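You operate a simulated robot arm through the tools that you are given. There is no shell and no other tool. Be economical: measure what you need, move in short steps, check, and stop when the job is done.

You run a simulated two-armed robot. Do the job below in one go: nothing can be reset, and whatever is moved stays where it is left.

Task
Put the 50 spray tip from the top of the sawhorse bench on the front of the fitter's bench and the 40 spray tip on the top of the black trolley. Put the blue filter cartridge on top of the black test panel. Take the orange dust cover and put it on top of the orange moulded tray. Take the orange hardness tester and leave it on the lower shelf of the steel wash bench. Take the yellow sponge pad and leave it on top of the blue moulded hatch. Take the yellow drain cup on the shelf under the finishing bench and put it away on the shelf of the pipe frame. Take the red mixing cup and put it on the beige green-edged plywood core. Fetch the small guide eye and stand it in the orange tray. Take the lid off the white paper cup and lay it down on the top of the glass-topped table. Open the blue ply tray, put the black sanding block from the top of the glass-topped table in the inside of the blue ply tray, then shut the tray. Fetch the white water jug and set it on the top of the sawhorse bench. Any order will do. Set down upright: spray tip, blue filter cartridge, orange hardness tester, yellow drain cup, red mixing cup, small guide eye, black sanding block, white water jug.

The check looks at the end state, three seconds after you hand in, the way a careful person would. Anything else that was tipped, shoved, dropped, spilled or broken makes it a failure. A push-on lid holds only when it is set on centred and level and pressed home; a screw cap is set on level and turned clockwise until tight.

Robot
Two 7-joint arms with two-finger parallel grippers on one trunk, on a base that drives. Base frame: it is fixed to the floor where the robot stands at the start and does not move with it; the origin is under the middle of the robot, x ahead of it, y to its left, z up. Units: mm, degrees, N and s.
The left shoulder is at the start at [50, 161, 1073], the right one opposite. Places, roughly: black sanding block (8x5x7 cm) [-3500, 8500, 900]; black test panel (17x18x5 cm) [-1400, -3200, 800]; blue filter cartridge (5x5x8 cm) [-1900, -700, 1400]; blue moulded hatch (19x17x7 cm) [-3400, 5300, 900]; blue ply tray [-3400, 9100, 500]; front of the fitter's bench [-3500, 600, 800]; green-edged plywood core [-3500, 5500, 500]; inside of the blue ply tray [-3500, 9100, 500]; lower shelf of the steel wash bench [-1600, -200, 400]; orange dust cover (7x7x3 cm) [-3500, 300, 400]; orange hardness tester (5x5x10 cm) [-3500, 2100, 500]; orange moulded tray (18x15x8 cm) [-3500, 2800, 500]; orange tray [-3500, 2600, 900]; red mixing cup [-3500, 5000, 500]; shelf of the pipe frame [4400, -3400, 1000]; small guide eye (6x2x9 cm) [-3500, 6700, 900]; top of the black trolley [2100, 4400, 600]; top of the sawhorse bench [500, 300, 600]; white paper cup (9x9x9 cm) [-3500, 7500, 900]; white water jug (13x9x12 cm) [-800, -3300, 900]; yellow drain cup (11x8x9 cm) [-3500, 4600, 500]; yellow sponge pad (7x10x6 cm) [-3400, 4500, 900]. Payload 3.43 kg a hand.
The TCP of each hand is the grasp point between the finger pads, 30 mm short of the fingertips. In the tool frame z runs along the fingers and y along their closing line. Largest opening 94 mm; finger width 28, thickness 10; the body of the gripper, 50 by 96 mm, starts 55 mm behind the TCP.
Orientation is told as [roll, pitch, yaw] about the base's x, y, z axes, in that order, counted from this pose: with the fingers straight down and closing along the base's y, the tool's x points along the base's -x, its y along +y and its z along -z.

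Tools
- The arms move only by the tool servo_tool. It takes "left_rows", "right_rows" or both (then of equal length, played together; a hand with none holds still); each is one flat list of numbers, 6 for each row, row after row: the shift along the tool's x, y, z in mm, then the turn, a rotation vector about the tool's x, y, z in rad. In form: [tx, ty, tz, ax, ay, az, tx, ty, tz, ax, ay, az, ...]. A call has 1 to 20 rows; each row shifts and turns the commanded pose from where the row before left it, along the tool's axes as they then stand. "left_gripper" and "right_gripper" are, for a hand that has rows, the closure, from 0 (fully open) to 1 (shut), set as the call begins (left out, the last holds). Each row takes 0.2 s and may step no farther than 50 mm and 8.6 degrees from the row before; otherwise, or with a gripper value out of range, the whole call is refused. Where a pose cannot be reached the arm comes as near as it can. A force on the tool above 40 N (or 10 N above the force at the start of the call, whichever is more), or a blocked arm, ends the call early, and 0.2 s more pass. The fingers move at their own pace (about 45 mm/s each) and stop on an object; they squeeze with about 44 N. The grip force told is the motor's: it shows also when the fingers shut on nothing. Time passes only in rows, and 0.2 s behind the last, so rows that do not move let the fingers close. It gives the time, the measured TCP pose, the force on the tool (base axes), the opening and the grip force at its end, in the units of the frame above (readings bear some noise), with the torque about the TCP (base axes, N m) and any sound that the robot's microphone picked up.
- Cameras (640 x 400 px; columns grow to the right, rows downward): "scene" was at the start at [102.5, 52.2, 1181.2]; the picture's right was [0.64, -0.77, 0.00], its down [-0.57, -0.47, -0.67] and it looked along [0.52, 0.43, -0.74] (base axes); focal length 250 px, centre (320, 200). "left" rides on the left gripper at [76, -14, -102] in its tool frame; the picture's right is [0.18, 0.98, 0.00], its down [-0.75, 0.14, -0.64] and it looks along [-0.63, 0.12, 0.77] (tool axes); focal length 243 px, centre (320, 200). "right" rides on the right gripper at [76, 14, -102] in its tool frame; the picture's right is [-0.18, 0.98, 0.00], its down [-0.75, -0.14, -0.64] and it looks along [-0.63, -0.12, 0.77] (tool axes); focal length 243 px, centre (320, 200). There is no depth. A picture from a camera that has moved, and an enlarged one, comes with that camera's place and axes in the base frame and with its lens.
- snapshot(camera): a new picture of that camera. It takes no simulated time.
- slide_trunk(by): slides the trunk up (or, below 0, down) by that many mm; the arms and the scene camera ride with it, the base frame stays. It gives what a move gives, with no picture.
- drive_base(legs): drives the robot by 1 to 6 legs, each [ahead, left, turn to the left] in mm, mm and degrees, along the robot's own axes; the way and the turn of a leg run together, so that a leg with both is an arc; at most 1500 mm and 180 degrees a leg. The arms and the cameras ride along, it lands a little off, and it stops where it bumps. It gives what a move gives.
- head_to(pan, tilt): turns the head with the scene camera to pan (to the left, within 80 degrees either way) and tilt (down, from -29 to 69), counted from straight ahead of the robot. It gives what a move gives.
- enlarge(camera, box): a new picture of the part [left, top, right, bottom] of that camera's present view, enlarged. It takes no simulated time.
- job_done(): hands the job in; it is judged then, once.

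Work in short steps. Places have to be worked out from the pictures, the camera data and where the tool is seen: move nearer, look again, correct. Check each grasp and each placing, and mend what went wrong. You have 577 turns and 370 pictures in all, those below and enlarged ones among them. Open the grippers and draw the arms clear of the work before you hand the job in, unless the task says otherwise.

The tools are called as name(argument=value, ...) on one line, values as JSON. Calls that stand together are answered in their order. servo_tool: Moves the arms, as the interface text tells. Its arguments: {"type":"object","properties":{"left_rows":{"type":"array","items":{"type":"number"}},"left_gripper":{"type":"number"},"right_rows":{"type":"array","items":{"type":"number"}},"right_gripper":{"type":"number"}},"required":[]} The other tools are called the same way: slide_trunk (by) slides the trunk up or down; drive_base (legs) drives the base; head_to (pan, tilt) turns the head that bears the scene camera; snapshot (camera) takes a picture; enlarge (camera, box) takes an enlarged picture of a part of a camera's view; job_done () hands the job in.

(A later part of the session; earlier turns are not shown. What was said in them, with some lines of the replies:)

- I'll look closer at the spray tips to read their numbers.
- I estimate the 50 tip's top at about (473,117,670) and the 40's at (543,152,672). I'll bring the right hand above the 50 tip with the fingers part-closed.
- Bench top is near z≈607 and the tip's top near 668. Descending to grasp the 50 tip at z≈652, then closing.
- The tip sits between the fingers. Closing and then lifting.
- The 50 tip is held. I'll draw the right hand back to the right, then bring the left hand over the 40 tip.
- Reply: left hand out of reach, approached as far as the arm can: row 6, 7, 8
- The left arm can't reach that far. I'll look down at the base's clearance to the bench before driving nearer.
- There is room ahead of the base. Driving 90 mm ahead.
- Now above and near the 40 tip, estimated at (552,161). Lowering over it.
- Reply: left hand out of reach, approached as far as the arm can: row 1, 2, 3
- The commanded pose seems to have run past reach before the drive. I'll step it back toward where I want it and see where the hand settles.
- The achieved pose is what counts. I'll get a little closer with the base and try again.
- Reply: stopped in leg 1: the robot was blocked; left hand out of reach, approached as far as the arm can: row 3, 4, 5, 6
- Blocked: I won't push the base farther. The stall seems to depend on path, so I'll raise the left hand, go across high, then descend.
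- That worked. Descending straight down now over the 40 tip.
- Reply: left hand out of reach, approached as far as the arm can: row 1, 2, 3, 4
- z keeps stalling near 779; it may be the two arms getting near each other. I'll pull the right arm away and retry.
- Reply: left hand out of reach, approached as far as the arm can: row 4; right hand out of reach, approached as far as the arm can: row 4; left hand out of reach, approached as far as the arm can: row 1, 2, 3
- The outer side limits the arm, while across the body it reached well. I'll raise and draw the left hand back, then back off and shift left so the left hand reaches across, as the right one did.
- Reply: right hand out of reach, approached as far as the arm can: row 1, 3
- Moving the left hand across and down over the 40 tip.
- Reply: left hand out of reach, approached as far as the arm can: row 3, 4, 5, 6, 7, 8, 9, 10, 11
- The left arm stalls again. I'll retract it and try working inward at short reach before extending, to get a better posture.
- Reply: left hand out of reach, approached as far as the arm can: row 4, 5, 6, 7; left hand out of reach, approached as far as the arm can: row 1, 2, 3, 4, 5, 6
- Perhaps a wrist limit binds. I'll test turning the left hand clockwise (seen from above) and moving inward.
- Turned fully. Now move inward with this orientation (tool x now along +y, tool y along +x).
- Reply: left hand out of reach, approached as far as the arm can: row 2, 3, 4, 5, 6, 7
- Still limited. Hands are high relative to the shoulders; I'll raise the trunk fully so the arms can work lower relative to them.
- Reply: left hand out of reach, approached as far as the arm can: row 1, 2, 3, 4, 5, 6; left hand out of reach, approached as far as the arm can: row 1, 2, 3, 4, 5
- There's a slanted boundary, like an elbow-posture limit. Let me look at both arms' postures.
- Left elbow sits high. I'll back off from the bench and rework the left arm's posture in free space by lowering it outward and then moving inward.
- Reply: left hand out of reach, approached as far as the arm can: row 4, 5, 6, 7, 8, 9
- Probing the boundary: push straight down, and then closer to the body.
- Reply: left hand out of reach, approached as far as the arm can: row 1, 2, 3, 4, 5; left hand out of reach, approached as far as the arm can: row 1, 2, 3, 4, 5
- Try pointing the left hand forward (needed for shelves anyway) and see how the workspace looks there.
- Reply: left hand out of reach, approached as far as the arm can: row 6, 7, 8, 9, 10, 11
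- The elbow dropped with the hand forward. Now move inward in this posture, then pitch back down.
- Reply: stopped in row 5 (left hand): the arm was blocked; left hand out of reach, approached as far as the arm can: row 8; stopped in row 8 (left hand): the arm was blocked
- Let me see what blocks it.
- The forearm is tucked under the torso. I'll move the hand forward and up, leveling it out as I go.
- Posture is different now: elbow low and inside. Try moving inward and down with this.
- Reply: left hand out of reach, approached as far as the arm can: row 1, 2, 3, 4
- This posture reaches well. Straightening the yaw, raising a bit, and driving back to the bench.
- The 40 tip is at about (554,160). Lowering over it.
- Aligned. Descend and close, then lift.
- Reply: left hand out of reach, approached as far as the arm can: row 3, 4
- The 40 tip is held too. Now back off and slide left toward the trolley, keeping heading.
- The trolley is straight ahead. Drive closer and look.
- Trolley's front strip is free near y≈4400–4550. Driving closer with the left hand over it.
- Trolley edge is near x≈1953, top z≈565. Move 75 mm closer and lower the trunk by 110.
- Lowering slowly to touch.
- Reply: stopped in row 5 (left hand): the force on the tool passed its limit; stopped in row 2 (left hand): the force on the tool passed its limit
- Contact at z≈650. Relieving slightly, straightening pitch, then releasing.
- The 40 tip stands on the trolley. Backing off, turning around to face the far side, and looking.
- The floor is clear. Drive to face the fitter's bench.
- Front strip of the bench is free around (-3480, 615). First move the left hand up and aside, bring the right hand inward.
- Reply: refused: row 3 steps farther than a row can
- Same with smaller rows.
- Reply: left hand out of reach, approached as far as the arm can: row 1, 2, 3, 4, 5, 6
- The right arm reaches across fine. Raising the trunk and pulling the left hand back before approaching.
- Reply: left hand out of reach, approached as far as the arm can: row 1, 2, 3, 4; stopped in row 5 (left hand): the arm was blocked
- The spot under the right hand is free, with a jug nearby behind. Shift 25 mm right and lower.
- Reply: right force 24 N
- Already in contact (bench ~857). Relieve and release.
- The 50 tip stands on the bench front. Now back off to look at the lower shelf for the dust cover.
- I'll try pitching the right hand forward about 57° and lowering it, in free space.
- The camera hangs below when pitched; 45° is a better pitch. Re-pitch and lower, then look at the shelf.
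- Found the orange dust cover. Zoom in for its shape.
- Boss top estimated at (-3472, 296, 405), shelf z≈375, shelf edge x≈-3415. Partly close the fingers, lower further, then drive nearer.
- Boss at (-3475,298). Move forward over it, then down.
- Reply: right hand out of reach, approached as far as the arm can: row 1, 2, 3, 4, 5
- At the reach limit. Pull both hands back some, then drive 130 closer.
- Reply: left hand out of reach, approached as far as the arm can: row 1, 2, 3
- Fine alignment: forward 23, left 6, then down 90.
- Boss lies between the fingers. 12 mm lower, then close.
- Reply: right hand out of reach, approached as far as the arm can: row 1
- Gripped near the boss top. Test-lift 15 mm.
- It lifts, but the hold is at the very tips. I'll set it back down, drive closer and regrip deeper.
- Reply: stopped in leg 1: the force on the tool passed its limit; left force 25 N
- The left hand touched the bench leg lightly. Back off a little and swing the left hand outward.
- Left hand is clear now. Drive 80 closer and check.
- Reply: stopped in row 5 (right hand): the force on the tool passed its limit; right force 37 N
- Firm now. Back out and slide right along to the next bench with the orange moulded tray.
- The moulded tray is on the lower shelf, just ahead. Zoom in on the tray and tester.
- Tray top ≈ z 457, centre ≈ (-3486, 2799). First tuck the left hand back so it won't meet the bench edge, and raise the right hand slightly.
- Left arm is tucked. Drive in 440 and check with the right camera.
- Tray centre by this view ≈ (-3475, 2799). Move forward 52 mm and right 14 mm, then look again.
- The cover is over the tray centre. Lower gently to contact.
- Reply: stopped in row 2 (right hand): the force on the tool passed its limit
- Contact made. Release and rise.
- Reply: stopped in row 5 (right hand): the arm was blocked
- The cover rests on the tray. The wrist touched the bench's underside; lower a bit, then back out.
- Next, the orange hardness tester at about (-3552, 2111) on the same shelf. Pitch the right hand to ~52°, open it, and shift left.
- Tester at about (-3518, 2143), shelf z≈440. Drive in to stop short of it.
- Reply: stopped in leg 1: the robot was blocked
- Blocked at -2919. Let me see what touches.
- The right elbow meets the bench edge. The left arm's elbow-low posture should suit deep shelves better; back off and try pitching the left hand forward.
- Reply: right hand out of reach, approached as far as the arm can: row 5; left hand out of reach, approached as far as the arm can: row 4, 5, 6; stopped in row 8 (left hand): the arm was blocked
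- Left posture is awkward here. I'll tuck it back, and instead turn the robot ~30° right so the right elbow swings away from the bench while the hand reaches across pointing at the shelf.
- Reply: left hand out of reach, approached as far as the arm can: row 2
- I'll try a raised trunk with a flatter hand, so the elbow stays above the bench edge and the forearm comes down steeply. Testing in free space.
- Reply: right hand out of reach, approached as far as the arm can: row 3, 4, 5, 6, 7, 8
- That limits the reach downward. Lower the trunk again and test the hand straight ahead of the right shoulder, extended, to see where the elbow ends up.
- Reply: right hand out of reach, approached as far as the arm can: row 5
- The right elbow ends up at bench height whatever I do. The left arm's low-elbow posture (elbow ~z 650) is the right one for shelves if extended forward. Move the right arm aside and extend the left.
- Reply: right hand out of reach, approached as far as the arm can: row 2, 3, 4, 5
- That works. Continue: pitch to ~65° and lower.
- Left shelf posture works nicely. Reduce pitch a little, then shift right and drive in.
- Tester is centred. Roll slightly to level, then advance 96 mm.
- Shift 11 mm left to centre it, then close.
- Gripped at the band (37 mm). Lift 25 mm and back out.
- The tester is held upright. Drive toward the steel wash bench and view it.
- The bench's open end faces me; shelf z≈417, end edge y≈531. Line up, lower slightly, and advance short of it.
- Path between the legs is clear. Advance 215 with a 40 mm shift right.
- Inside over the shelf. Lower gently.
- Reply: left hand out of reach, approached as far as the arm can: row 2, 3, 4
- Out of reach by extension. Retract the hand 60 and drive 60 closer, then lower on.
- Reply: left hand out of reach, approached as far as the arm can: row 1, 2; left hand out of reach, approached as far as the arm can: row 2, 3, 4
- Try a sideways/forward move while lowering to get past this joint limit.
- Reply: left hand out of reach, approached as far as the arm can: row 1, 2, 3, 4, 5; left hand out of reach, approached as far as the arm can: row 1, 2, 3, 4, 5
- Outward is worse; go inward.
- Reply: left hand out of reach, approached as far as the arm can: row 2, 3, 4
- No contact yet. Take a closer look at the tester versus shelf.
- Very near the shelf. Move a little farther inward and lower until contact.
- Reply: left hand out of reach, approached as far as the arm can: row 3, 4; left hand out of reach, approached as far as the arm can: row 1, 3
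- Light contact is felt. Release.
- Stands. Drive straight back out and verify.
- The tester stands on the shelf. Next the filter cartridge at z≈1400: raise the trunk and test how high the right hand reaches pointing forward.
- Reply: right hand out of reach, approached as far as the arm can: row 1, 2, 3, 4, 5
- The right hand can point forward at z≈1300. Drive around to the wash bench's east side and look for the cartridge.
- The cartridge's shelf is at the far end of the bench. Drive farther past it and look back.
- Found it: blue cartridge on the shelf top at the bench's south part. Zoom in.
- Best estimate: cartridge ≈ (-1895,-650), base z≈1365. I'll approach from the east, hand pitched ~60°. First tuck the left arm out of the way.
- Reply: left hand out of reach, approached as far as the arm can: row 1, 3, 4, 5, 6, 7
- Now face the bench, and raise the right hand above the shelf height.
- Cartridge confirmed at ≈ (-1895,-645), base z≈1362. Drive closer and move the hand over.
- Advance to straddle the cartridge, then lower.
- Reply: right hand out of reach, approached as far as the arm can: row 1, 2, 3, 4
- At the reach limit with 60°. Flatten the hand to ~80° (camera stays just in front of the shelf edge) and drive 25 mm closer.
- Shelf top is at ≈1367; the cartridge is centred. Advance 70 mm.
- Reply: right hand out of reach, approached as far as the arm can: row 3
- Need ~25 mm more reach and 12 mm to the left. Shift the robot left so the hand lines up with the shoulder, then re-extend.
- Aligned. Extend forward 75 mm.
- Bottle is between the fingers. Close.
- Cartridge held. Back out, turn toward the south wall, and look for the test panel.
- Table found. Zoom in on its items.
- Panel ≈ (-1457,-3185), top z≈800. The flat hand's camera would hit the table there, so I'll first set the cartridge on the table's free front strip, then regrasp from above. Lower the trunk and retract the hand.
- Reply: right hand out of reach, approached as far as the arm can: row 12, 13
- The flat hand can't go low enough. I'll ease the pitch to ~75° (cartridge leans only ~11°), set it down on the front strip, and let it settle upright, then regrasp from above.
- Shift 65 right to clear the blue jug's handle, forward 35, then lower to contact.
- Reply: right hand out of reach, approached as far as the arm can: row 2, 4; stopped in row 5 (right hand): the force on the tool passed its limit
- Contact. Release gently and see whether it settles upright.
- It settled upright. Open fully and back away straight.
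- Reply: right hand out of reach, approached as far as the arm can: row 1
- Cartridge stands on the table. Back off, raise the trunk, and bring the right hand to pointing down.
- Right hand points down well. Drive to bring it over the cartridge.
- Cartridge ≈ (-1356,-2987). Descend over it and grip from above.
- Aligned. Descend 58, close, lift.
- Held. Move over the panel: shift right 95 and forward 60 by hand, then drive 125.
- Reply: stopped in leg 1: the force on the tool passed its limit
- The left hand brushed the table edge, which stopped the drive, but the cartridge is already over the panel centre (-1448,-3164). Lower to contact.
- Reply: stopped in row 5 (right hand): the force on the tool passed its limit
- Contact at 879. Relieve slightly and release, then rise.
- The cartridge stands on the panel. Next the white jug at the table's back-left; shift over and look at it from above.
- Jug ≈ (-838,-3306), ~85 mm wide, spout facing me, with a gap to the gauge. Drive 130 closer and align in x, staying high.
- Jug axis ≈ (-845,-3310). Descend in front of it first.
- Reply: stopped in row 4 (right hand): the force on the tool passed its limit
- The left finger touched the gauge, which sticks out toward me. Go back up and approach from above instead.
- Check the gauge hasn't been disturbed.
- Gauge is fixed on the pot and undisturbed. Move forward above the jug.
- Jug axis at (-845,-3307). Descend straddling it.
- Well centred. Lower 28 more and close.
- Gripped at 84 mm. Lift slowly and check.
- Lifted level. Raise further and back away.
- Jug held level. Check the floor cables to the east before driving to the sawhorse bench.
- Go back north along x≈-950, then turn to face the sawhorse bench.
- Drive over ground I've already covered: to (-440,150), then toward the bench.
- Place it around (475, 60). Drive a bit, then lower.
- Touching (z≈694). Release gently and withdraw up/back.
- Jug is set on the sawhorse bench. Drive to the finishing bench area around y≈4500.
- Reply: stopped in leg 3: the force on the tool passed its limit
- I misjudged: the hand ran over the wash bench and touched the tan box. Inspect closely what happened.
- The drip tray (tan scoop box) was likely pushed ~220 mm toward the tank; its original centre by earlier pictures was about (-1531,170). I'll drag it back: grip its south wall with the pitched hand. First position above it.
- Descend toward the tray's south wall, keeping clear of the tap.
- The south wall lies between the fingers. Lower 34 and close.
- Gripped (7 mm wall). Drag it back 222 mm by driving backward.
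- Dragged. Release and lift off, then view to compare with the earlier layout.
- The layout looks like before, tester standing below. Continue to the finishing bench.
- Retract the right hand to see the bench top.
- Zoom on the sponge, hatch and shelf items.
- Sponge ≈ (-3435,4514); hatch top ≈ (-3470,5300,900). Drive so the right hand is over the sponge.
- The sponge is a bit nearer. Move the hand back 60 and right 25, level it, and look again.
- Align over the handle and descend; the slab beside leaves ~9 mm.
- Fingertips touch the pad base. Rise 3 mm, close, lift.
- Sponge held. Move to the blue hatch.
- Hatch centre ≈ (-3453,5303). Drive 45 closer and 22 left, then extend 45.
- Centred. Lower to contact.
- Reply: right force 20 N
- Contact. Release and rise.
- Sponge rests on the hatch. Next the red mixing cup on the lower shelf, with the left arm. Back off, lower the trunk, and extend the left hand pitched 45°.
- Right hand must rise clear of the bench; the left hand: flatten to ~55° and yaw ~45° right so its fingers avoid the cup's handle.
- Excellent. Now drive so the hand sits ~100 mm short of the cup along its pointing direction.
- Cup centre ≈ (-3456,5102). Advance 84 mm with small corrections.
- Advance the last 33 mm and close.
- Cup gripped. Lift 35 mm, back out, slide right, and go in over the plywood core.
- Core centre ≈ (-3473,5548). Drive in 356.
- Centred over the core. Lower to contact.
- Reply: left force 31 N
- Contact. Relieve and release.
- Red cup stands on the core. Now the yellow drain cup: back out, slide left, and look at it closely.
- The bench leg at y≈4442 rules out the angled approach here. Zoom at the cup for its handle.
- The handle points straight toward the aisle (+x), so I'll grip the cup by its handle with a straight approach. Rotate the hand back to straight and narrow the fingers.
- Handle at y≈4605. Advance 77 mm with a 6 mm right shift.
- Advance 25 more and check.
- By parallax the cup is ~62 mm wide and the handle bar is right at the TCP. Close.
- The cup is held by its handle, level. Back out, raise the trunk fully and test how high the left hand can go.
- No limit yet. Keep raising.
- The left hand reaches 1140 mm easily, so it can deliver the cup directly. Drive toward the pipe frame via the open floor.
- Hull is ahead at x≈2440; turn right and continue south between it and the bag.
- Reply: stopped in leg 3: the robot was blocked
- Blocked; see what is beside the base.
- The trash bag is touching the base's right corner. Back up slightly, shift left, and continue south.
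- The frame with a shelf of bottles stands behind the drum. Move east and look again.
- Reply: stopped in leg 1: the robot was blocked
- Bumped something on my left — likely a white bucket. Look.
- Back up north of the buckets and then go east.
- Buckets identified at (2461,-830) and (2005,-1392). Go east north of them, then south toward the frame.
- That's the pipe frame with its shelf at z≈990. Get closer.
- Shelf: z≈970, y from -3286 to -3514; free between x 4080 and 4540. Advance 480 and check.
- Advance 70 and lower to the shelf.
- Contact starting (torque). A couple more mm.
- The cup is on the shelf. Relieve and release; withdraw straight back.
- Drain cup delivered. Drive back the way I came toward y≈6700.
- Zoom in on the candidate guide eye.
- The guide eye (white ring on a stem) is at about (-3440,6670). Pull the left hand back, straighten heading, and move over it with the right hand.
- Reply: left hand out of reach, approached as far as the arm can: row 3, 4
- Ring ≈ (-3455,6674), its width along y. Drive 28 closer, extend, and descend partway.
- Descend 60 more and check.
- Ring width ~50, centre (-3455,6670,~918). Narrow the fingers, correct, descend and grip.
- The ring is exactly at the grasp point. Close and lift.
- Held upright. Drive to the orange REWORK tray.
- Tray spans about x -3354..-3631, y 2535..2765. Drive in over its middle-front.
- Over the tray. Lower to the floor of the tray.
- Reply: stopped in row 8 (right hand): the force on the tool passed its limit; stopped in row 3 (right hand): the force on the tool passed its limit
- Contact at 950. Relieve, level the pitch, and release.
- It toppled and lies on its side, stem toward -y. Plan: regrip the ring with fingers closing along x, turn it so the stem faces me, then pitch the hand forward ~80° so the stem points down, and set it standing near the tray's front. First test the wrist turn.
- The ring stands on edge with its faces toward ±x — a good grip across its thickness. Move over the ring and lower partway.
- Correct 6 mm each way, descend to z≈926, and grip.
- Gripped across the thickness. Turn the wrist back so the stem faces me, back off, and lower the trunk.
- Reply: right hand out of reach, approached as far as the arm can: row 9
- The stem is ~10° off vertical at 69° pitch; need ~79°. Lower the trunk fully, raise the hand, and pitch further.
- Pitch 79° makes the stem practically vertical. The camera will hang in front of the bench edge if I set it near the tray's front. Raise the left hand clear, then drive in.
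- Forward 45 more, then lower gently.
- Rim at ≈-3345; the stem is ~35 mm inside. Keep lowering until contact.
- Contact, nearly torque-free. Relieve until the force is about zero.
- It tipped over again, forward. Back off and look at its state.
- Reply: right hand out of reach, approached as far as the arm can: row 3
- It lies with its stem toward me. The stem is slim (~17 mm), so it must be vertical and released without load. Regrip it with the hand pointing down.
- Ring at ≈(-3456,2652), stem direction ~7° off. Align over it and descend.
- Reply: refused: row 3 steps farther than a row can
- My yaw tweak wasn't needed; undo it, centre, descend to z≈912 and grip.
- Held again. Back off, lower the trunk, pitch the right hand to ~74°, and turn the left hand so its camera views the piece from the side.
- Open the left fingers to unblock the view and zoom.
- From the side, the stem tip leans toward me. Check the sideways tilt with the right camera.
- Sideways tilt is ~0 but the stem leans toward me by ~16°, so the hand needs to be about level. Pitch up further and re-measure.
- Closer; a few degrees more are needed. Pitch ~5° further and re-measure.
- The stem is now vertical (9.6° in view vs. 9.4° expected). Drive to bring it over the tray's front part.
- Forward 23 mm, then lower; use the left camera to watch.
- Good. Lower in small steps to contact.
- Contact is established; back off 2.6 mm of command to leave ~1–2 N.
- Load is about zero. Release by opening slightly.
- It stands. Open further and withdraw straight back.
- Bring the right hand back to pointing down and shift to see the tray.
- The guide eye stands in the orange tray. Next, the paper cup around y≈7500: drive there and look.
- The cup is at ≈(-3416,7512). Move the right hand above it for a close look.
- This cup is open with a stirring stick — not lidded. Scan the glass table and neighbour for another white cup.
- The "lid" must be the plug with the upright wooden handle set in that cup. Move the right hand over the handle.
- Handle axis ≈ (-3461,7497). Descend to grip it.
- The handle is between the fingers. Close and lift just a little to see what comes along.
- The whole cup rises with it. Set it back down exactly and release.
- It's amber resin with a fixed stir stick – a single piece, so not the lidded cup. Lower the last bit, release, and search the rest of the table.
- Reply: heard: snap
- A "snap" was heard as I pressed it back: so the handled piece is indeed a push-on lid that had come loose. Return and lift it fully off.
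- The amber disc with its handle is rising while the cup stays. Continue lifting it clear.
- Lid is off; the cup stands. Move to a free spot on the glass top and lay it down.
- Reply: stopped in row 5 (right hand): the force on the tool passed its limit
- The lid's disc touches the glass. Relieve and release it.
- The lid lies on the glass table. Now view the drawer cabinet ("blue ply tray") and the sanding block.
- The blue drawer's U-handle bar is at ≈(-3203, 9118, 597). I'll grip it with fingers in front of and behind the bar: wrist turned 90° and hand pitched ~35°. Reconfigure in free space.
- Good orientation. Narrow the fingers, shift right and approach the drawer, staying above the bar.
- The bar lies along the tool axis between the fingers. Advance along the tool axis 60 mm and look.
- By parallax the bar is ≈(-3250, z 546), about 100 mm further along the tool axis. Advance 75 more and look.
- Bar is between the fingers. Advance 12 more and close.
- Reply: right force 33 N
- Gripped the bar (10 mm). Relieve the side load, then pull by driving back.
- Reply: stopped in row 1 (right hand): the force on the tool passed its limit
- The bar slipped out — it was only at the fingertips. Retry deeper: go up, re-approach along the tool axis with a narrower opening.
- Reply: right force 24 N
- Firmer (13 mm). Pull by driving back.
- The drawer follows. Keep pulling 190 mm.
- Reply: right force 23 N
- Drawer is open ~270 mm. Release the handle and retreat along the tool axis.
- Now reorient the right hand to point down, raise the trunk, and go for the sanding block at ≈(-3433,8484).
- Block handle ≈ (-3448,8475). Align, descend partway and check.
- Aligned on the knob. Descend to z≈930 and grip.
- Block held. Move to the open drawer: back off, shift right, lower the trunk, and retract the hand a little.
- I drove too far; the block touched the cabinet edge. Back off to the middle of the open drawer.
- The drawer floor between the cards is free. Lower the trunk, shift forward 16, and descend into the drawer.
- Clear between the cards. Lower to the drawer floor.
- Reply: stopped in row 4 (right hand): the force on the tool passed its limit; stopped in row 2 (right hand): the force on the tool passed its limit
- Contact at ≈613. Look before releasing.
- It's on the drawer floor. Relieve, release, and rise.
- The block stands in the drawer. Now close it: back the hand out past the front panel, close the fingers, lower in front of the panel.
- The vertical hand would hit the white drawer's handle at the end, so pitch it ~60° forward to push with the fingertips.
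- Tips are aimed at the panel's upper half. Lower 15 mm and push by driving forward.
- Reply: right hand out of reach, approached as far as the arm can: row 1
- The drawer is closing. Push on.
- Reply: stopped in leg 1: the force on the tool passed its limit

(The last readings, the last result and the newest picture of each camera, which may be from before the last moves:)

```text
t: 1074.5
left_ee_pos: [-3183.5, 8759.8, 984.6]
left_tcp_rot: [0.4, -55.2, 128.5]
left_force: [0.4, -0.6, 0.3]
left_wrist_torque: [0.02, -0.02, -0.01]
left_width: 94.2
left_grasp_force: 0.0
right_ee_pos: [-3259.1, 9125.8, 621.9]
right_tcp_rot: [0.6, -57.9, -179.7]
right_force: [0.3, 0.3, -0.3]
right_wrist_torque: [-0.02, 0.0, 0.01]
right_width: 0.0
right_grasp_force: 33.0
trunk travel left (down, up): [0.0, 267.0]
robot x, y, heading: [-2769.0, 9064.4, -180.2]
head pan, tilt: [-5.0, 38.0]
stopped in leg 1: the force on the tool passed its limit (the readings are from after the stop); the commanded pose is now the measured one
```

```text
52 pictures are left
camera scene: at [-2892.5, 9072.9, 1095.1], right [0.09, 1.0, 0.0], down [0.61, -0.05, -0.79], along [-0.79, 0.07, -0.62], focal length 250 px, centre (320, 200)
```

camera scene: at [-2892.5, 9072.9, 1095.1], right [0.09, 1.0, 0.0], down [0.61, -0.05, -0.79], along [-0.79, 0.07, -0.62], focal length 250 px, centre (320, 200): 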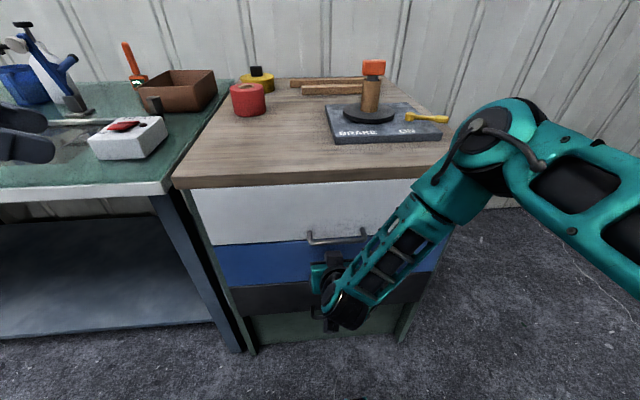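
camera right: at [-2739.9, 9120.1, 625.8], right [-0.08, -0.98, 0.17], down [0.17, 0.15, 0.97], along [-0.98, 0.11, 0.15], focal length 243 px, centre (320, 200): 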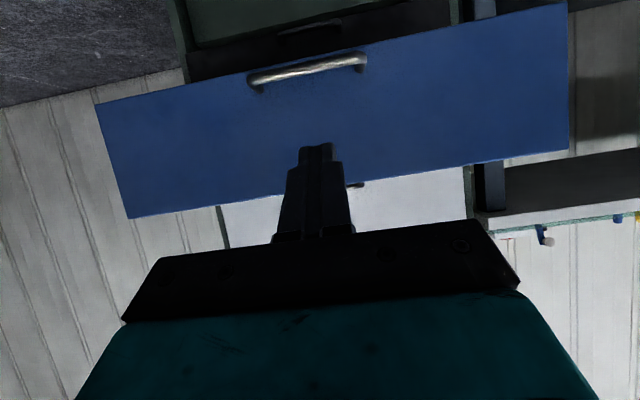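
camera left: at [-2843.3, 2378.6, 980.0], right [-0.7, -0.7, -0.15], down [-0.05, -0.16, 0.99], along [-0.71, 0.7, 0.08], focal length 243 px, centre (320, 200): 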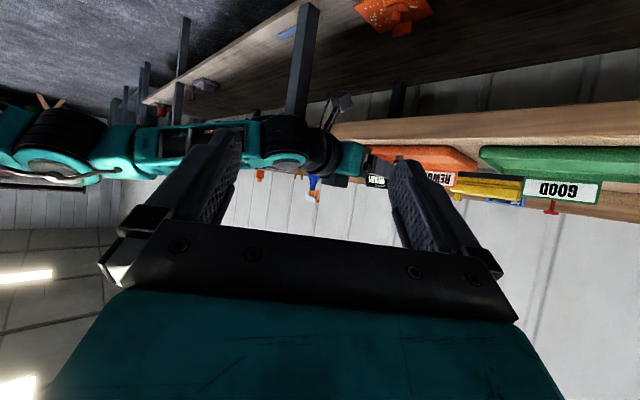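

Force stop – the drawer seems shut. Back off and check it is flush.

drive_base(legs=[[-420, 0, 0]])

servo_tool(right_rows=[-30, -30, -10, 0, 0, 0, -30, -30, -10, 0, 0, 0, -30, -30, -10, 0, 0, 0, -30, -30, -10, 0, 0, 0, -30, 0, -30, 0, 0, 0, -30, 0, -30, 0, 0, 0], right_gripper=0.3)

head_to(pan=-10, tilt=35)

snapshot(camera="scene")

```text
t: 1077.1
left_ee_pos: [-2763.6, 8758.5, 984.5]
left_tcp_rot: [0.4, -55.2, 129.0]
left_force: [0.2, 0.0, -0.7]
left_wrist_torque: [0.01, 0.01, 0.01]
left_width: 94.1
left_grasp_force: 0.1
right_ee_pos: [-2841.8, 9124.1, 621.5]
right_tcp_rot: [0.9, -57.9, -179.4]
right_force: [0.3, -0.4, -0.7]
right_wrist_torque: [-0.03, 0.01, 0.0]
right_width: 0.1
right_grasp_force: 33.0
trunk travel left (down, up): [0.0, 267.0]
robot x, y, heading: [-2348.0, 9071.2, -179.7]
head pan, tilt: [-5.0, 38.0]
```

```text
t: 1078.5
left_ee_pos: [-2764.0, 8757.9, 984.7]
left_tcp_rot: [0.5, -55.2, 129.0]
left_force: [0.0, -0.1, 0.5]
left_wrist_torque: [0.01, 0.0, 0.0]
left_width: 94.0
left_grasp_force: 0.0
right_ee_pos: [-2859.8, 9235.2, 834.5]
right_tcp_rot: [0.8, -57.9, -179.3]
right_force: [-0.7, 0.2, 0.0]
right_wrist_torque: [-0.02, -0.02, 0.04]
right_width: 66.1
right_grasp_force: 0.0
right hand out of reach, approached as far as the arm can: row 1, 2
trunk travel left (down, up): [0.0, 267.0]
robot x, y, heading: [-2350.5, 9066.4, -179.6]
head pan, tilt: [-5.0, 38.0]
```

```text
t: 1079.2
left_ee_pos: [-2764.0, 8758.4, 983.8]
left_tcp_rot: [0.4, -55.2, 129.0]
left_force: [-0.2, -0.3, -0.9]
left_wrist_torque: [0.04, 0.01, -0.02]
left_width: 93.6
left_grasp_force: 0.0
right_ee_pos: [-2859.2, 9236.5, 834.6]
right_tcp_rot: [0.7, -57.8, -179.5]
right_force: [0.1, -0.2, -0.5]
right_wrist_torque: [0.02, -0.01, 0.01]
right_width: 65.6
right_grasp_force: 0.1
trunk travel left (down, up): [0.0, 267.0]
robot x, y, heading: [-2353.2, 9064.9, -179.7]
head pan, tilt: [-10.0, 35.0]
```

```text
51 pictures are left
camera scene: at [-2475.4, 9081.4, 1099.8], right [0.17, 0.99, 0.0], down [0.57, -0.1, -0.82], along [-0.81, 0.14, -0.57], focal length 250 px, centre (320, 200)
```

scene: 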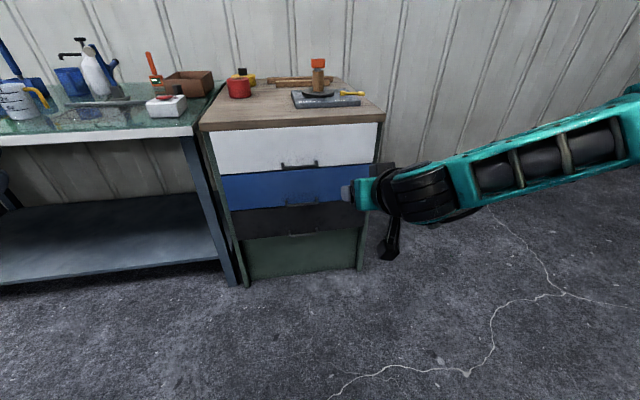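

enlarge(camera="scene", box=[195, 120, 395, 260])

```text
2.86 times, centred on (295, 190) of scene
camera zoom: at [-2475.4, 9081.4, 1099.8], right [0.17, 0.99, 0.0], down [0.57, -0.1, -0.82], along [-0.81, 0.14, -0.57], focal length 716 px, centre (391, 229)
```

zoom: 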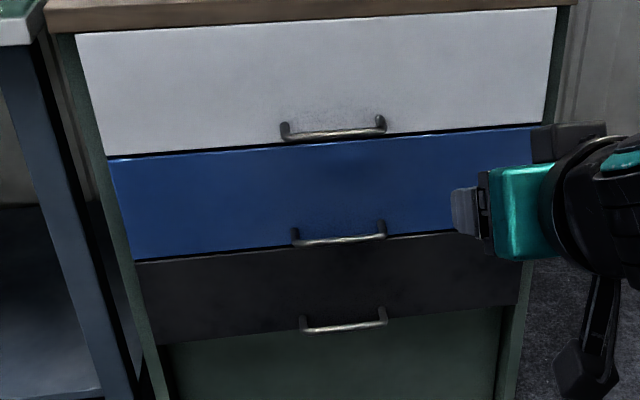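

The drawer is flush and shut. Before handing in, I'll re-check the drip tray I had moved on the wash bench from the same viewpoint I photographed earlier.

drive_base(legs=[[0, 1500, 0], [0, 1500, 0], [0, 1500, 0], [0, 1500, 0], [0, 1500, 0]])

drive_base(legs=[[0, 0, 90]])

```text
t: 1114.8
left_ee_pos: [-2564.4, 1238.2, 984.8]
left_tcp_rot: [0.4, -55.2, 129.9]
left_force: [-0.1, -0.9, 0.3]
left_wrist_torque: [0.0, -0.02, 0.01]
left_width: 94.0
left_grasp_force: 0.1
right_ee_pos: [-2667.2, 1712.6, 834.2]
right_tcp_rot: [0.8, -58.0, -178.7]
right_force: [-0.2, -0.4, -0.7]
right_wrist_torque: [0.01, -0.02, -0.02]
right_width: 66.0
right_grasp_force: 0.0
trunk travel left (down, up): [0.0, 267.0]
robot x, y, heading: [-2155.6, 1550.6, -178.7]
head pan, tilt: [-10.0, 35.0]
```

```text
t: 1119.0
left_ee_pos: [-1844.8, 1139.6, 985.9]
left_tcp_rot: [0.4, -55.3, -140.4]
left_force: [0.9, 0.0, 0.8]
left_wrist_torque: [0.02, 0.0, 0.04]
left_width: 94.0
left_grasp_force: 0.1
right_ee_pos: [-2320.6, 1039.6, 834.3]
right_tcp_rot: [0.8, -57.9, -88.8]
right_force: [-0.2, -0.2, 0.6]
right_wrist_torque: [-0.01, 0.0, -0.03]
right_width: 65.9
right_grasp_force: 0.1
trunk travel left (down, up): [0.0, 267.0]
robot x, y, heading: [-2152.1, 1551.7, -89.1]
head pan, tilt: [-10.0, 35.0]
```

drive_base(legs=[[0, 248, -0.8], [240, 0, 0]])

head_to(pan=10, tilt=40)

snapshot(camera="scene")

```text
t: 1122.2
left_ee_pos: [-1607.2, 901.2, 984.0]
left_tcp_rot: [0.5, -55.2, -141.3]
left_force: [0.4, -0.1, 0.8]
left_wrist_torque: [0.02, 0.0, -0.01]
left_width: 94.1
left_grasp_force: 0.1
right_ee_pos: [-2083.3, 809.6, 834.8]
right_tcp_rot: [0.7, -57.9, -89.8]
right_force: [0.2, -0.7, 0.0]
right_wrist_torque: [-0.02, 0.01, 0.0]
right_width: 65.9
right_grasp_force: 0.0
trunk travel left (down, up): [0.0, 267.0]
robot x, y, heading: [-1909.6, 1317.2, -90.0]
head pan, tilt: [-10.0, 35.0]
```

```text
t: 1123.0
left_ee_pos: [-1605.9, 901.2, 985.3]
left_tcp_rot: [0.3, -55.1, -141.4]
left_force: [0.2, -0.4, 0.8]
left_wrist_torque: [-0.03, 0.0, -0.03]
left_width: 94.0
left_grasp_force: 0.2
right_ee_pos: [-2084.8, 809.2, 833.7]
right_tcp_rot: [0.7, -57.9, -89.7]
right_force: [0.8, -1.3, 0.1]
right_wrist_torque: [0.01, 0.0, 0.02]
right_width: 65.8
right_grasp_force: 0.1
trunk travel left (down, up): [0.0, 267.0]
robot x, y, heading: [-1911.1, 1316.4, -90.0]
head pan, tilt: [10.0, 40.0]
```

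```text
49 pictures are left
camera scene: at [-1894.2, 1194.8, 1092.2], right [-0.98, -0.17, 0.0], down [-0.11, 0.63, -0.77], along [0.13, -0.75, -0.64], focal length 250 px, centre (320, 200)
```

scene: 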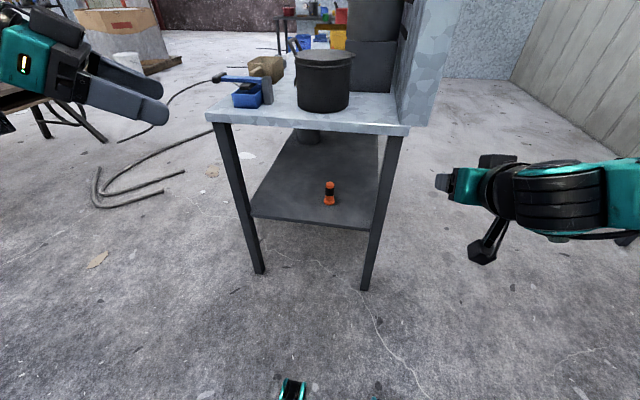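

enlarge(camera="scene", box=[200, 30, 380, 140])

```text
3.56 times, centred on (290, 85) of scene
camera zoom: at [-1894.2, 1194.8, 1092.2], right [-0.98, -0.17, 0.0], down [-0.11, 0.63, -0.77], along [0.13, -0.75, -0.64], focal length 890 px, centre (427, 609)
```

zoom: 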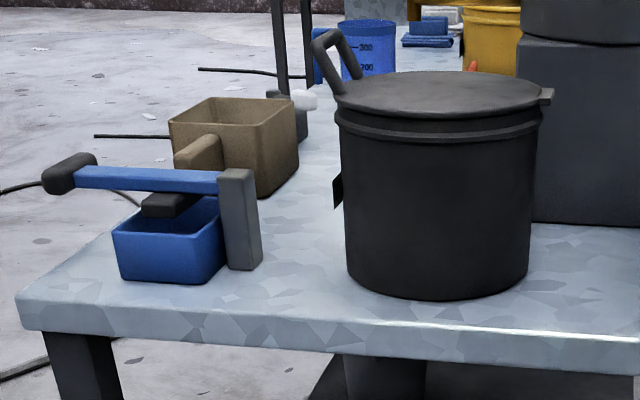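

Compare with my second earlier viewpoint as well.

drive_base(legs=[[215, -27, 0]])

snapshot(camera="scene")

```text
t: 1124.7
left_ee_pos: [-1634.5, 684.6, 984.8]
left_tcp_rot: [0.4, -55.2, -141.4]
left_force: [-0.4, 0.5, -1.1]
left_wrist_torque: [0.0, 0.0, 0.02]
left_width: 94.0
left_grasp_force: 0.1
right_ee_pos: [-2112.0, 594.8, 833.3]
right_tcp_rot: [0.7, -57.9, -89.9]
right_force: [0.2, 0.7, -0.2]
right_wrist_torque: [0.0, 0.01, -0.02]
right_width: 65.7
right_grasp_force: 0.1
trunk travel left (down, up): [0.0, 267.0]
robot x, y, heading: [-1938.4, 1103.5, -90.1]
head pan, tilt: [10.0, 40.0]
```

```text
47 pictures are left
camera scene: at [-1921.8, 979.4, 1092.2], right [-0.99, -0.17, 0.0], down [-0.11, 0.63, -0.77], along [0.13, -0.75, -0.64], focal length 250 px, centre (320, 200)
```

scene: 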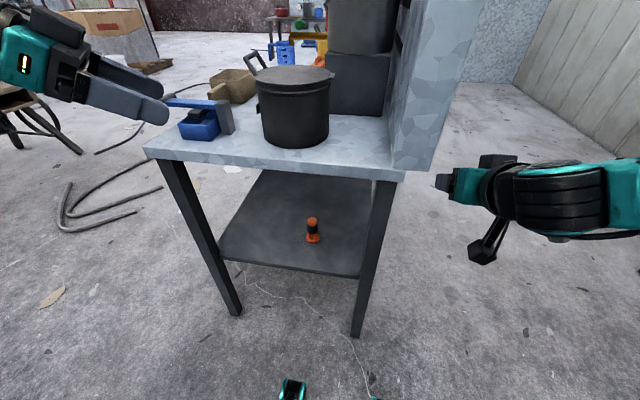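

Both comparisons suggest the drip tray sits ~30 mm too far east of where it originally was. I'll go around and nudge it back by that amount.

drive_base(legs=[[-450, 0, 0], [0, 0, -90], [-1080, 0, 0], [0, 1360, 0]])

servo_tool(right_rows=[0, 20, 0, 0, 0, 0, 0, 20, 0, 0, 0, 0, 0, 20, 0, 0, 0, 0, 0, 0, 0, 0, 0, 0], right_gripper=1)

head_to(pan=0, tilt=30)

snapshot(camera="scene")

```text
t: 1142.8
left_ee_pos: [-1250.3, -106.6, 985.2]
left_tcp_rot: [0.3, -55.2, 129.3]
left_force: [0.1, -1.2, 0.9]
left_wrist_torque: [0.01, -0.02, 0.0]
left_width: 94.2
left_grasp_force: 0.0
right_ee_pos: [-1348.5, 369.8, 834.5]
right_tcp_rot: [0.7, -57.9, -179.0]
right_force: [-0.2, 0.5, 0.6]
right_wrist_torque: [-0.01, 0.01, -0.03]
right_width: 66.0
right_grasp_force: 0.0
trunk travel left (down, up): [0.0, 267.0]
robot x, y, heading: [-839.2, 205.4, -179.4]
head pan, tilt: [10.0, 40.0]
```

```text
t: 1143.8
left_ee_pos: [-1250.2, -106.2, 985.9]
left_tcp_rot: [0.4, -55.2, 129.3]
left_force: [-0.9, -0.7, 0.5]
left_wrist_torque: [-0.01, 0.0, 0.0]
left_width: 94.1
left_grasp_force: 0.0
right_ee_pos: [-1348.7, 310.5, 834.8]
right_tcp_rot: [0.8, -57.9, -179.2]
right_force: [0.1, -1.3, -0.5]
right_wrist_torque: [0.02, -0.01, 0.03]
right_width: 0.0
right_grasp_force: 19.1
trunk travel left (down, up): [0.0, 267.0]
robot x, y, heading: [-839.2, 201.7, -179.2]
head pan, tilt: [10.0, 40.0]
```

```text
t: 1144.5
left_ee_pos: [-1251.8, -107.6, 984.5]
left_tcp_rot: [0.3, -55.2, 129.4]
left_force: [0.2, 0.2, -0.3]
left_wrist_torque: [0.04, -0.02, 0.03]
left_width: 94.2
left_grasp_force: 0.0
right_ee_pos: [-1347.7, 309.0, 835.1]
right_tcp_rot: [0.8, -57.9, -179.2]
right_force: [0.0, 0.0, -0.2]
right_wrist_torque: [-0.02, 0.02, 0.02]
right_width: 0.0
right_grasp_force: 33.0
trunk travel left (down, up): [0.0, 267.0]
robot x, y, heading: [-837.3, 205.7, -179.4]
head pan, tilt: [0.0, 30.0]
```

```text
46 pictures are left
camera scene: at [-967.3, 202.6, 1107.5], right [-0.01, 1.0, 0.0], down [0.5, 0.01, -0.87], along [-0.87, -0.01, -0.5], focal length 250 px, centre (320, 200)
```

scene: 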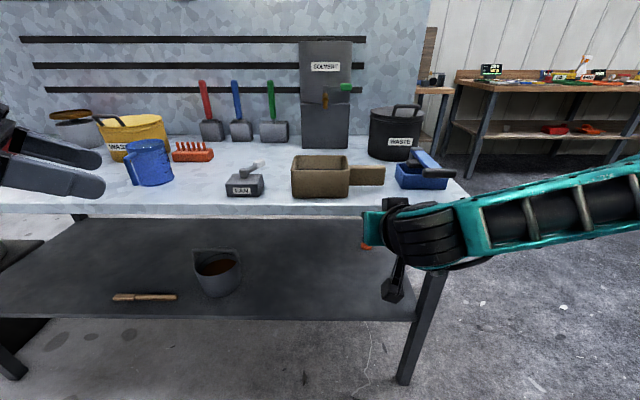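

Line the closed fingertips up with the tray's front, then step forward to feel contact.

servo_tool(right_rows=[-13, 0, -8, 0, 0, 0, 0, 0, 0, 0, 0, 0])

drive_base(legs=[[0, 108, -0.7], [100, 0, 0]])

snapshot(camera="right")

```text
t: 1145.1
left_ee_pos: [-1250.7, -107.5, 984.6]
left_tcp_rot: [0.4, -55.2, 129.3]
left_force: [0.1, -0.3, -0.6]
left_wrist_torque: [-0.01, -0.02, 0.01]
left_width: 94.0
left_grasp_force: 0.0
right_ee_pos: [-1348.1, 309.2, 849.1]
right_tcp_rot: [0.7, -57.9, -179.0]
right_force: [-0.7, 0.6, 0.4]
right_wrist_torque: [0.01, 0.01, 0.0]
right_width: 0.2
right_grasp_force: 33.1
trunk travel left (down, up): [0.0, 267.0]
robot x, y, heading: [-839.3, 200.9, -179.3]
head pan, tilt: [0.0, 30.0]
```

```text
t: 1147.0
left_ee_pos: [-1353.7, -209.7, 985.3]
left_tcp_rot: [0.4, -55.3, 128.6]
left_force: [-0.6, -0.4, -0.1]
left_wrist_torque: [0.0, 0.0, 0.01]
left_width: 94.2
left_grasp_force: 0.0
right_ee_pos: [-1445.4, 207.2, 848.8]
right_tcp_rot: [0.7, -57.9, -179.8]
right_force: [0.3, -0.2, -1.0]
right_wrist_torque: [0.01, 0.03, 0.0]
right_width: 0.0
right_grasp_force: 32.9
trunk travel left (down, up): [0.0, 267.0]
robot x, y, heading: [-939.9, 95.1, 179.7]
head pan, tilt: [0.0, 30.0]
```

```text
45 pictures are left
camera right: at [-1318.1, 194.9, 839.0], right [-0.08, -0.98, 0.16], down [0.14, 0.15, 0.98], along [-0.99, 0.1, 0.13], focal length 243 px, centre (320, 200)
```

right: 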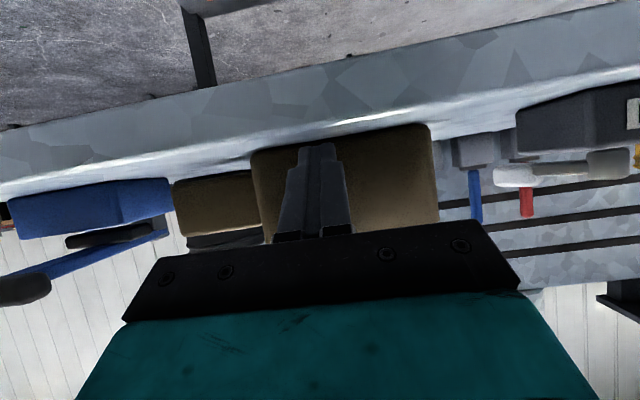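

Front face ≈ -1501; the tips need to end at ≈ -1533. Push slowly 62 mm.

servo_tool(right_rows=[-5.3, 0, 8.5, 0, 0, 0, -5.3, 0, 8.5, 0, 0, 0, -2.65, 0, 4.25, 0, 0, 0, -2.65, 0, 4.25, 0, 0, 0, -2.65, 0, 4.25, 0, 0, 0, -2.65, 0, 4.25, 0, 0, 0, -2.65, 0, 4.25, 0, 0, 0, -2.65, 0, 4.25, 0, 0, 0, -2.65, 0, 4.25, 0, 0, 0, -2.65, 0, 4.25, 0, 0, 0, -1, 0, 1.7, 0, 0, 0, 0, 0, 0, 0, 0, 0])

snapshot(camera="right")

```text
t: 1149.6
left_ee_pos: [-1353.3, -209.7, 985.5]
left_tcp_rot: [0.5, -55.2, 128.6]
left_force: [-0.6, 0.5, 0.3]
left_wrist_torque: [-0.01, -0.02, 0.0]
left_width: 94.2
left_grasp_force: 0.1
right_ee_pos: [-1508.6, 205.5, 849.1]
right_tcp_rot: [0.6, -57.9, -179.7]
right_force: [1.3, 0.1, 0.2]
right_wrist_torque: [0.0, 0.01, -0.03]
right_width: 0.0
right_grasp_force: 32.7
trunk travel left (down, up): [0.0, 267.0]
robot x, y, heading: [-938.3, 93.7, 180.0]
head pan, tilt: [0.0, 30.0]
```

```text
44 pictures are left
camera right: at [-1379.6, 194.2, 839.0], right [-0.08, -0.98, 0.16], down [0.14, 0.15, 0.98], along [-0.99, 0.1, 0.13], focal length 243 px, centre (320, 200)
```

right: 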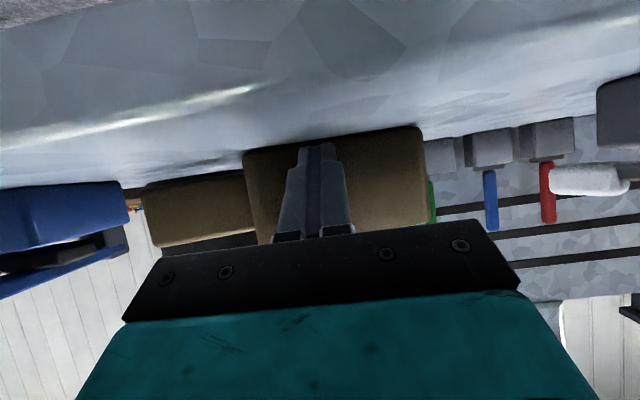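

By apparent size the tips were touching from the start, so it moved ~60 mm — about 25 mm too far. I'll grip its south wall (as before) and draw it back 25 mm.

servo_tool(right_rows=[20, 0, -32, 0, 0, 0, 0, 0, -40, 0, 0, 0, -40, 0, -20, 0, 0.1, 0, -40, 20, -20, 0, 0.1, 0, -30, 20, 0, 0, 0.11, 0, 0, 16, 0, 0, 0, 0, 0, 0, 0, 0, 0, 0], right_gripper=0.45)

snapshot(camera="right")

```text
t: 1151.2
left_ee_pos: [-1354.8, -208.9, 985.7]
left_tcp_rot: [0.6, -55.1, 128.7]
left_force: [-0.5, 0.0, 1.0]
left_wrist_torque: [-0.01, 0.0, 0.02]
left_width: 94.0
left_grasp_force: 0.1
right_ee_pos: [-1468.6, 151.6, 983.0]
right_tcp_rot: [0.5, -40.1, -179.4]
right_force: [0.5, 0.1, 0.3]
right_wrist_torque: [-0.04, 0.02, 0.02]
right_width: 51.6
right_grasp_force: 0.1
trunk travel left (down, up): [0.0, 267.0]
robot x, y, heading: [-938.2, 93.0, 179.8]
head pan, tilt: [0.0, 30.0]
```

```text
43 pictures are left
camera right: at [-1343.5, 139.5, 1012.1], right [-0.13, -0.98, 0.12], down [-0.16, 0.14, 0.98], along [-0.98, 0.1, -0.18], focal length 243 px, centre (320, 200)
```

right: 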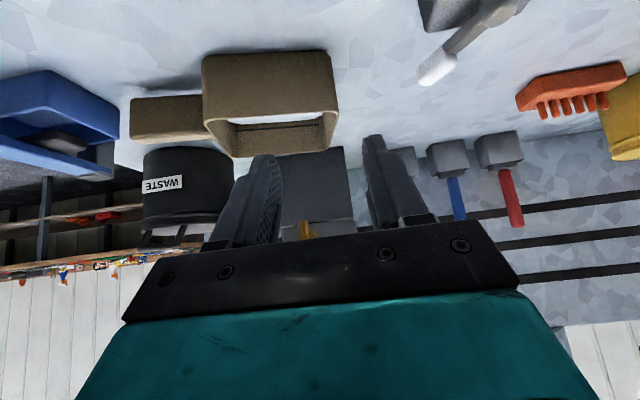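

servo_tool(right_rows=[-22.2, 4.3, 18.7, 0, 0, 0, -22.2, 4.3, 18.7, 0, 0, 0, -22.2, 4.3, 18.7, 0, 0, 0, 18, 0, 21, 0, 0, 0, 18, 0, 21, 0, 0, 0, 0, 0, 0, 0, 0, 0])

snapshot(camera="right")

```text
t: 1152.6
left_ee_pos: [-1353.6, -210.6, 984.5]
left_tcp_rot: [0.5, -55.2, 128.6]
left_force: [-0.3, 0.3, 0.5]
left_wrist_torque: [0.01, -0.02, 0.04]
left_width: 94.0
left_grasp_force: 0.1
right_ee_pos: [-1556.9, 138.7, 924.9]
right_tcp_rot: [0.5, -40.2, -179.5]
right_force: [-0.1, 0.0, 0.0]
right_wrist_torque: [-0.01, 0.01, -0.01]
right_width: 52.1
right_grasp_force: 0.0
trunk travel left (down, up): [0.0, 267.0]
robot x, y, heading: [-937.5, 92.0, -179.9]
head pan, tilt: [0.0, 30.0]
```

```text
42 pictures are left
camera right: at [-1431.8, 125.5, 954.0], right [-0.13, -0.98, 0.13], down [-0.16, 0.15, 0.98], along [-0.98, 0.1, -0.18], focal length 243 px, centre (320, 200)
```

right: 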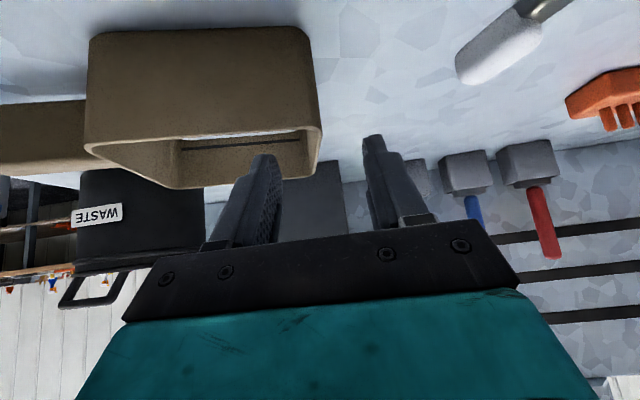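

Wall is centred between the fingers. Lower 34, close, and draw back 30 mm.

servo_tool(right_rows=[11, 0, 13, 0, 0, 0, 11, 0, 13, 0, 0, 0, 0, 0, 0, 0, 0, 0])

servo_tool(right_rows=[0, 0, 0, 0, 0, 0, 0, 0, 0, 0, 0, 0, 0, 0, 0, 0, 0, 0, 0, 0, 0, 0, 0, 0], right_gripper=1)

drive_base(legs=[[-30, 0, 0]])

servo_tool(right_rows=[0, 0, 0, 0, 0, 0, 0, 0, 0, 0, 0, 0, 0, 0, 0, 0, 0, 0], right_gripper=0.45)

servo_tool(right_rows=[-13, 0, -15, 0, 0, 0, -20, 0, -25, 0, 0, 0, -26, 0, -30, 0, 0, 0, -26, 0, -30, 0, 0, 0, 0, 0, 0, 0, 0, 0])

snapshot(camera="right")

```text
t: 1153.4
left_ee_pos: [-1353.3, -208.5, 985.2]
left_tcp_rot: [0.5, -55.2, 128.6]
left_force: [0.0, -0.3, 0.5]
left_wrist_torque: [0.02, 0.01, 0.02]
left_width: 94.1
left_grasp_force: 0.1
right_ee_pos: [-1554.7, 137.6, 893.7]
right_tcp_rot: [0.5, -40.3, -179.5]
right_force: [-1.9, 0.2, 7.6]
right_wrist_torque: [0.2, -0.07, 0.09]
right_width: 52.0
right_grasp_force: 0.1
trunk travel left (down, up): [0.0, 267.0]
robot x, y, heading: [-937.1, 93.9, 180.2]
head pan, tilt: [0.0, 30.0]
```

```text
t: 1154.4
left_ee_pos: [-1353.9, -209.4, 984.5]
left_tcp_rot: [0.5, -55.2, 128.5]
left_force: [0.6, -0.2, -0.7]
left_wrist_torque: [-0.01, 0.0, -0.02]
left_width: 94.1
left_grasp_force: 0.1
right_ee_pos: [-1554.2, 138.4, 892.3]
right_tcp_rot: [0.5, -40.0, -179.6]
right_force: [1.1, -0.7, 0.5]
right_wrist_torque: [0.15, -0.26, -0.19]
right_width: 6.9
right_grasp_force: 40.1
trunk travel left (down, up): [0.0, 267.0]
robot x, y, heading: [-938.4, 93.8, 180.0]
head pan, tilt: [0.0, 30.0]
```

```text
t: 1155.3
left_ee_pos: [-1323.1, -210.3, 986.1]
left_tcp_rot: [0.5, -55.2, 128.6]
left_force: [0.6, 0.1, 0.0]
left_wrist_torque: [0.02, 0.02, 0.03]
left_width: 93.8
left_grasp_force: 0.2
right_ee_pos: [-1524.9, 136.6, 891.4]
right_tcp_rot: [0.5, -40.1, -179.6]
right_force: [1.3, -0.4, -0.5]
right_wrist_torque: [0.08, -0.27, -0.13]
right_width: 7.1
right_grasp_force: 40.8
trunk travel left (down, up): [0.0, 267.0]
robot x, y, heading: [-911.2, 94.9, 180.2]
head pan, tilt: [0.0, 30.0]
```

```text
t: 1156.1
left_ee_pos: [-1325.1, -209.8, 984.6]
left_tcp_rot: [0.5, -55.2, 128.6]
left_force: [0.0, 0.1, 0.5]
left_wrist_torque: [-0.03, -0.04, 0.02]
left_width: 94.2
left_grasp_force: 0.1
right_ee_pos: [-1525.1, 138.6, 892.2]
right_tcp_rot: [0.5, -40.2, -179.5]
right_force: [0.7, 0.5, -1.0]
right_wrist_torque: [-0.03, 0.01, 0.02]
right_width: 51.8
right_grasp_force: 0.0
trunk travel left (down, up): [0.0, 267.0]
robot x, y, heading: [-906.1, 95.4, 180.2]
head pan, tilt: [0.0, 30.0]
```

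```text
t: 1157.3
left_ee_pos: [-1324.0, -209.9, 984.7]
left_tcp_rot: [0.6, -55.2, 128.6]
left_force: [0.3, 0.3, 0.0]
left_wrist_torque: [0.02, 0.03, 0.04]
left_width: 93.7
left_grasp_force: 0.1
right_ee_pos: [-1524.9, 137.4, 1022.8]
right_tcp_rot: [0.5, -40.1, -179.5]
right_force: [-0.2, 0.0, 0.2]
right_wrist_torque: [0.0, 0.0, 0.01]
right_width: 51.5
right_grasp_force: 0.0
trunk travel left (down, up): [0.0, 267.0]
robot x, y, heading: [-904.3, 96.2, 180.0]
head pan, tilt: [0.0, 30.0]
```

```text
41 pictures are left
camera right: at [-1399.2, 126.0, 1052.7], right [-0.13, -0.98, 0.12], down [-0.16, 0.14, 0.98], along [-0.98, 0.1, -0.18], focal length 243 px, centre (320, 200)
```

right: 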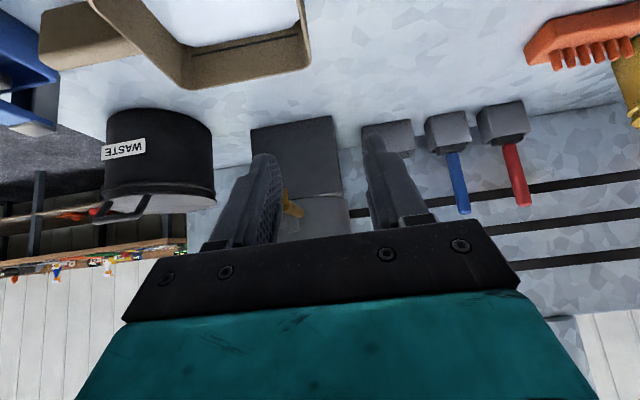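

Net correction ≈ 32 mm. Verify from the earlier viewpoint.

drive_base(legs=[[-150, 0, 0], [0, -1450, 0], [1185, 0, 0], [0, 0, 90], [445, 0, 0]])

head_to(pan=10, tilt=40)

snapshot(camera="scene")

```text
t: 1176.8
left_ee_pos: [-1641.2, 759.4, 985.0]
left_tcp_rot: [0.5, -55.1, -143.4]
left_force: [0.9, -0.3, -0.5]
left_wrist_torque: [0.0, -0.02, 0.01]
left_width: 94.1
left_grasp_force: 0.1
right_ee_pos: [-1993.4, 576.1, 1024.4]
right_tcp_rot: [0.4, -39.0, -91.4]
right_force: [-1.9, 5.5, 0.4]
right_wrist_torque: [0.04, 0.11, -0.21]
right_width: 53.0
right_grasp_force: 0.6
trunk travel left (down, up): [0.0, 267.0]
robot x, y, heading: [-1932.2, 1182.4, -91.9]
head pan, tilt: [0.0, 30.0]
stopped in leg 5: the force on the tool passed its limit (the readings are from after the stop); the commanded pose is now the measured one
```

```text
t: 1177.5
left_ee_pos: [-1641.6, 759.0, 985.8]
left_tcp_rot: [0.5, -55.1, -143.4]
left_force: [0.1, 0.9, 1.0]
left_wrist_torque: [0.01, 0.01, -0.04]
left_width: 94.0
left_grasp_force: 0.0
right_ee_pos: [-1993.8, 577.0, 1023.6]
right_tcp_rot: [0.4, -39.0, -91.4]
right_force: [-3.0, 8.3, 1.8]
right_wrist_torque: [0.08, 0.12, -0.31]
right_width: 53.4
right_grasp_force: 1.8
trunk travel left (down, up): [0.0, 267.0]
robot x, y, heading: [-1930.9, 1183.2, -92.0]
head pan, tilt: [10.0, 40.0]
```

```text
40 pictures are left
camera scene: at [-1919.7, 1062.8, 1092.4], right [-0.99, -0.14, 0.0], down [-0.09, 0.64, -0.77], along [0.11, -0.76, -0.64], focal length 250 px, centre (320, 200)
```

scene: 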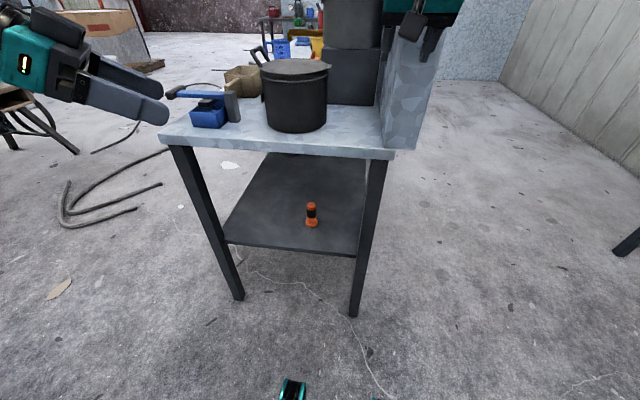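

The tray now matches the original layout (offsets −52/+35 px vs. expected −52.6/+36). My hand lightly touched the splash panel; back away and finish with open grippers.

drive_base(legs=[[-500, 0, 0]])

servo_tool(right_rows=[0, 0, 0, 0, 0, 0, 0, 0, 0, 0, 0, 0, 0, 0, 0, 0, 0, 0], right_gripper=0)

snapshot(camera="scene")

```text
t: 1180.5
left_ee_pos: [-1623.7, 1259.7, 983.8]
left_tcp_rot: [0.3, -55.2, -143.0]
left_force: [0.6, 0.7, 0.0]
left_wrist_torque: [0.01, 0.01, 0.04]
left_width: 94.0
left_grasp_force: 0.0
right_ee_pos: [-1975.8, 1074.4, 1022.4]
right_tcp_rot: [0.4, -38.9, -91.1]
right_force: [-0.3, 0.3, 0.3]
right_wrist_torque: [0.03, -0.02, 0.01]
right_width: 51.9
right_grasp_force: 0.1
trunk travel left (down, up): [0.0, 267.0]
robot x, y, heading: [-1916.5, 1684.3, -91.5]
head pan, tilt: [10.0, 40.0]
```

```text
t: 1181.3
left_ee_pos: [-1625.7, 1258.7, 985.1]
left_tcp_rot: [0.4, -55.3, -143.0]
left_force: [-0.7, 0.8, 0.4]
left_wrist_torque: [0.01, 0.0, -0.03]
left_width: 93.9
left_grasp_force: 0.1
right_ee_pos: [-1975.5, 1076.1, 1021.7]
right_tcp_rot: [0.4, -39.1, -91.2]
right_force: [0.3, 0.1, 0.0]
right_wrist_torque: [0.03, -0.02, 0.0]
right_width: 93.7
right_grasp_force: 0.0
trunk travel left (down, up): [0.0, 267.0]
robot x, y, heading: [-1916.4, 1680.9, -91.6]
head pan, tilt: [10.0, 40.0]
```

```text
39 pictures are left
camera scene: at [-1903.6, 1560.7, 1092.2], right [-0.99, -0.15, 0.0], down [-0.09, 0.64, -0.77], along [0.11, -0.76, -0.64], focal length 250 px, centre (320, 200)
```

scene: 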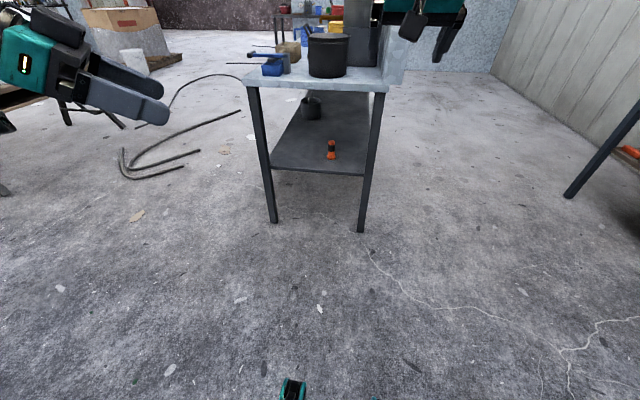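

Everything is in place, the grippers are open and the arms are clear. Handing in.

job_done()

```text
The job is handed in.
```

I carried out every item on the list and handed the job in, but some objects that were not part of it were touched along the way, and I have not seen the check's result.

**What I could not fully confirm**
- **Paper cup lid:** the only white cup at that spot held an amber disc on a wooden handle. I took that to be the lid and stood it, disc down, on the glass top. A snap sounded when I first pressed it back.
- **Guide eye:** it toppled twice in the orange tray before I got it standing. It was upright when I left it.
- **Blue tray:** the sanding block is in it on the tray floor, and the tray front looked flush after I pushed it shut.

**Other objects I touched**
- **Wash bench drip tray:** my hand pushed it roughly 220 mm. I moved it back to match earlier pictures, to within an estimated 15–20 mm.
- **Base contact:** the base bumped or stopped against the sawhorse bench, the rubbish bag and one white bucket.
- **Arm contact:** a hand or arm lightly touched:
  - bench legs and edges
  - the underside of the finishing bench
  - the gauge on the pot
  - the cabinet front
  - the wash bench panel

None of the contact objects looked moved apart from the drip tray, though I could not rule out a small shift of the bucket.
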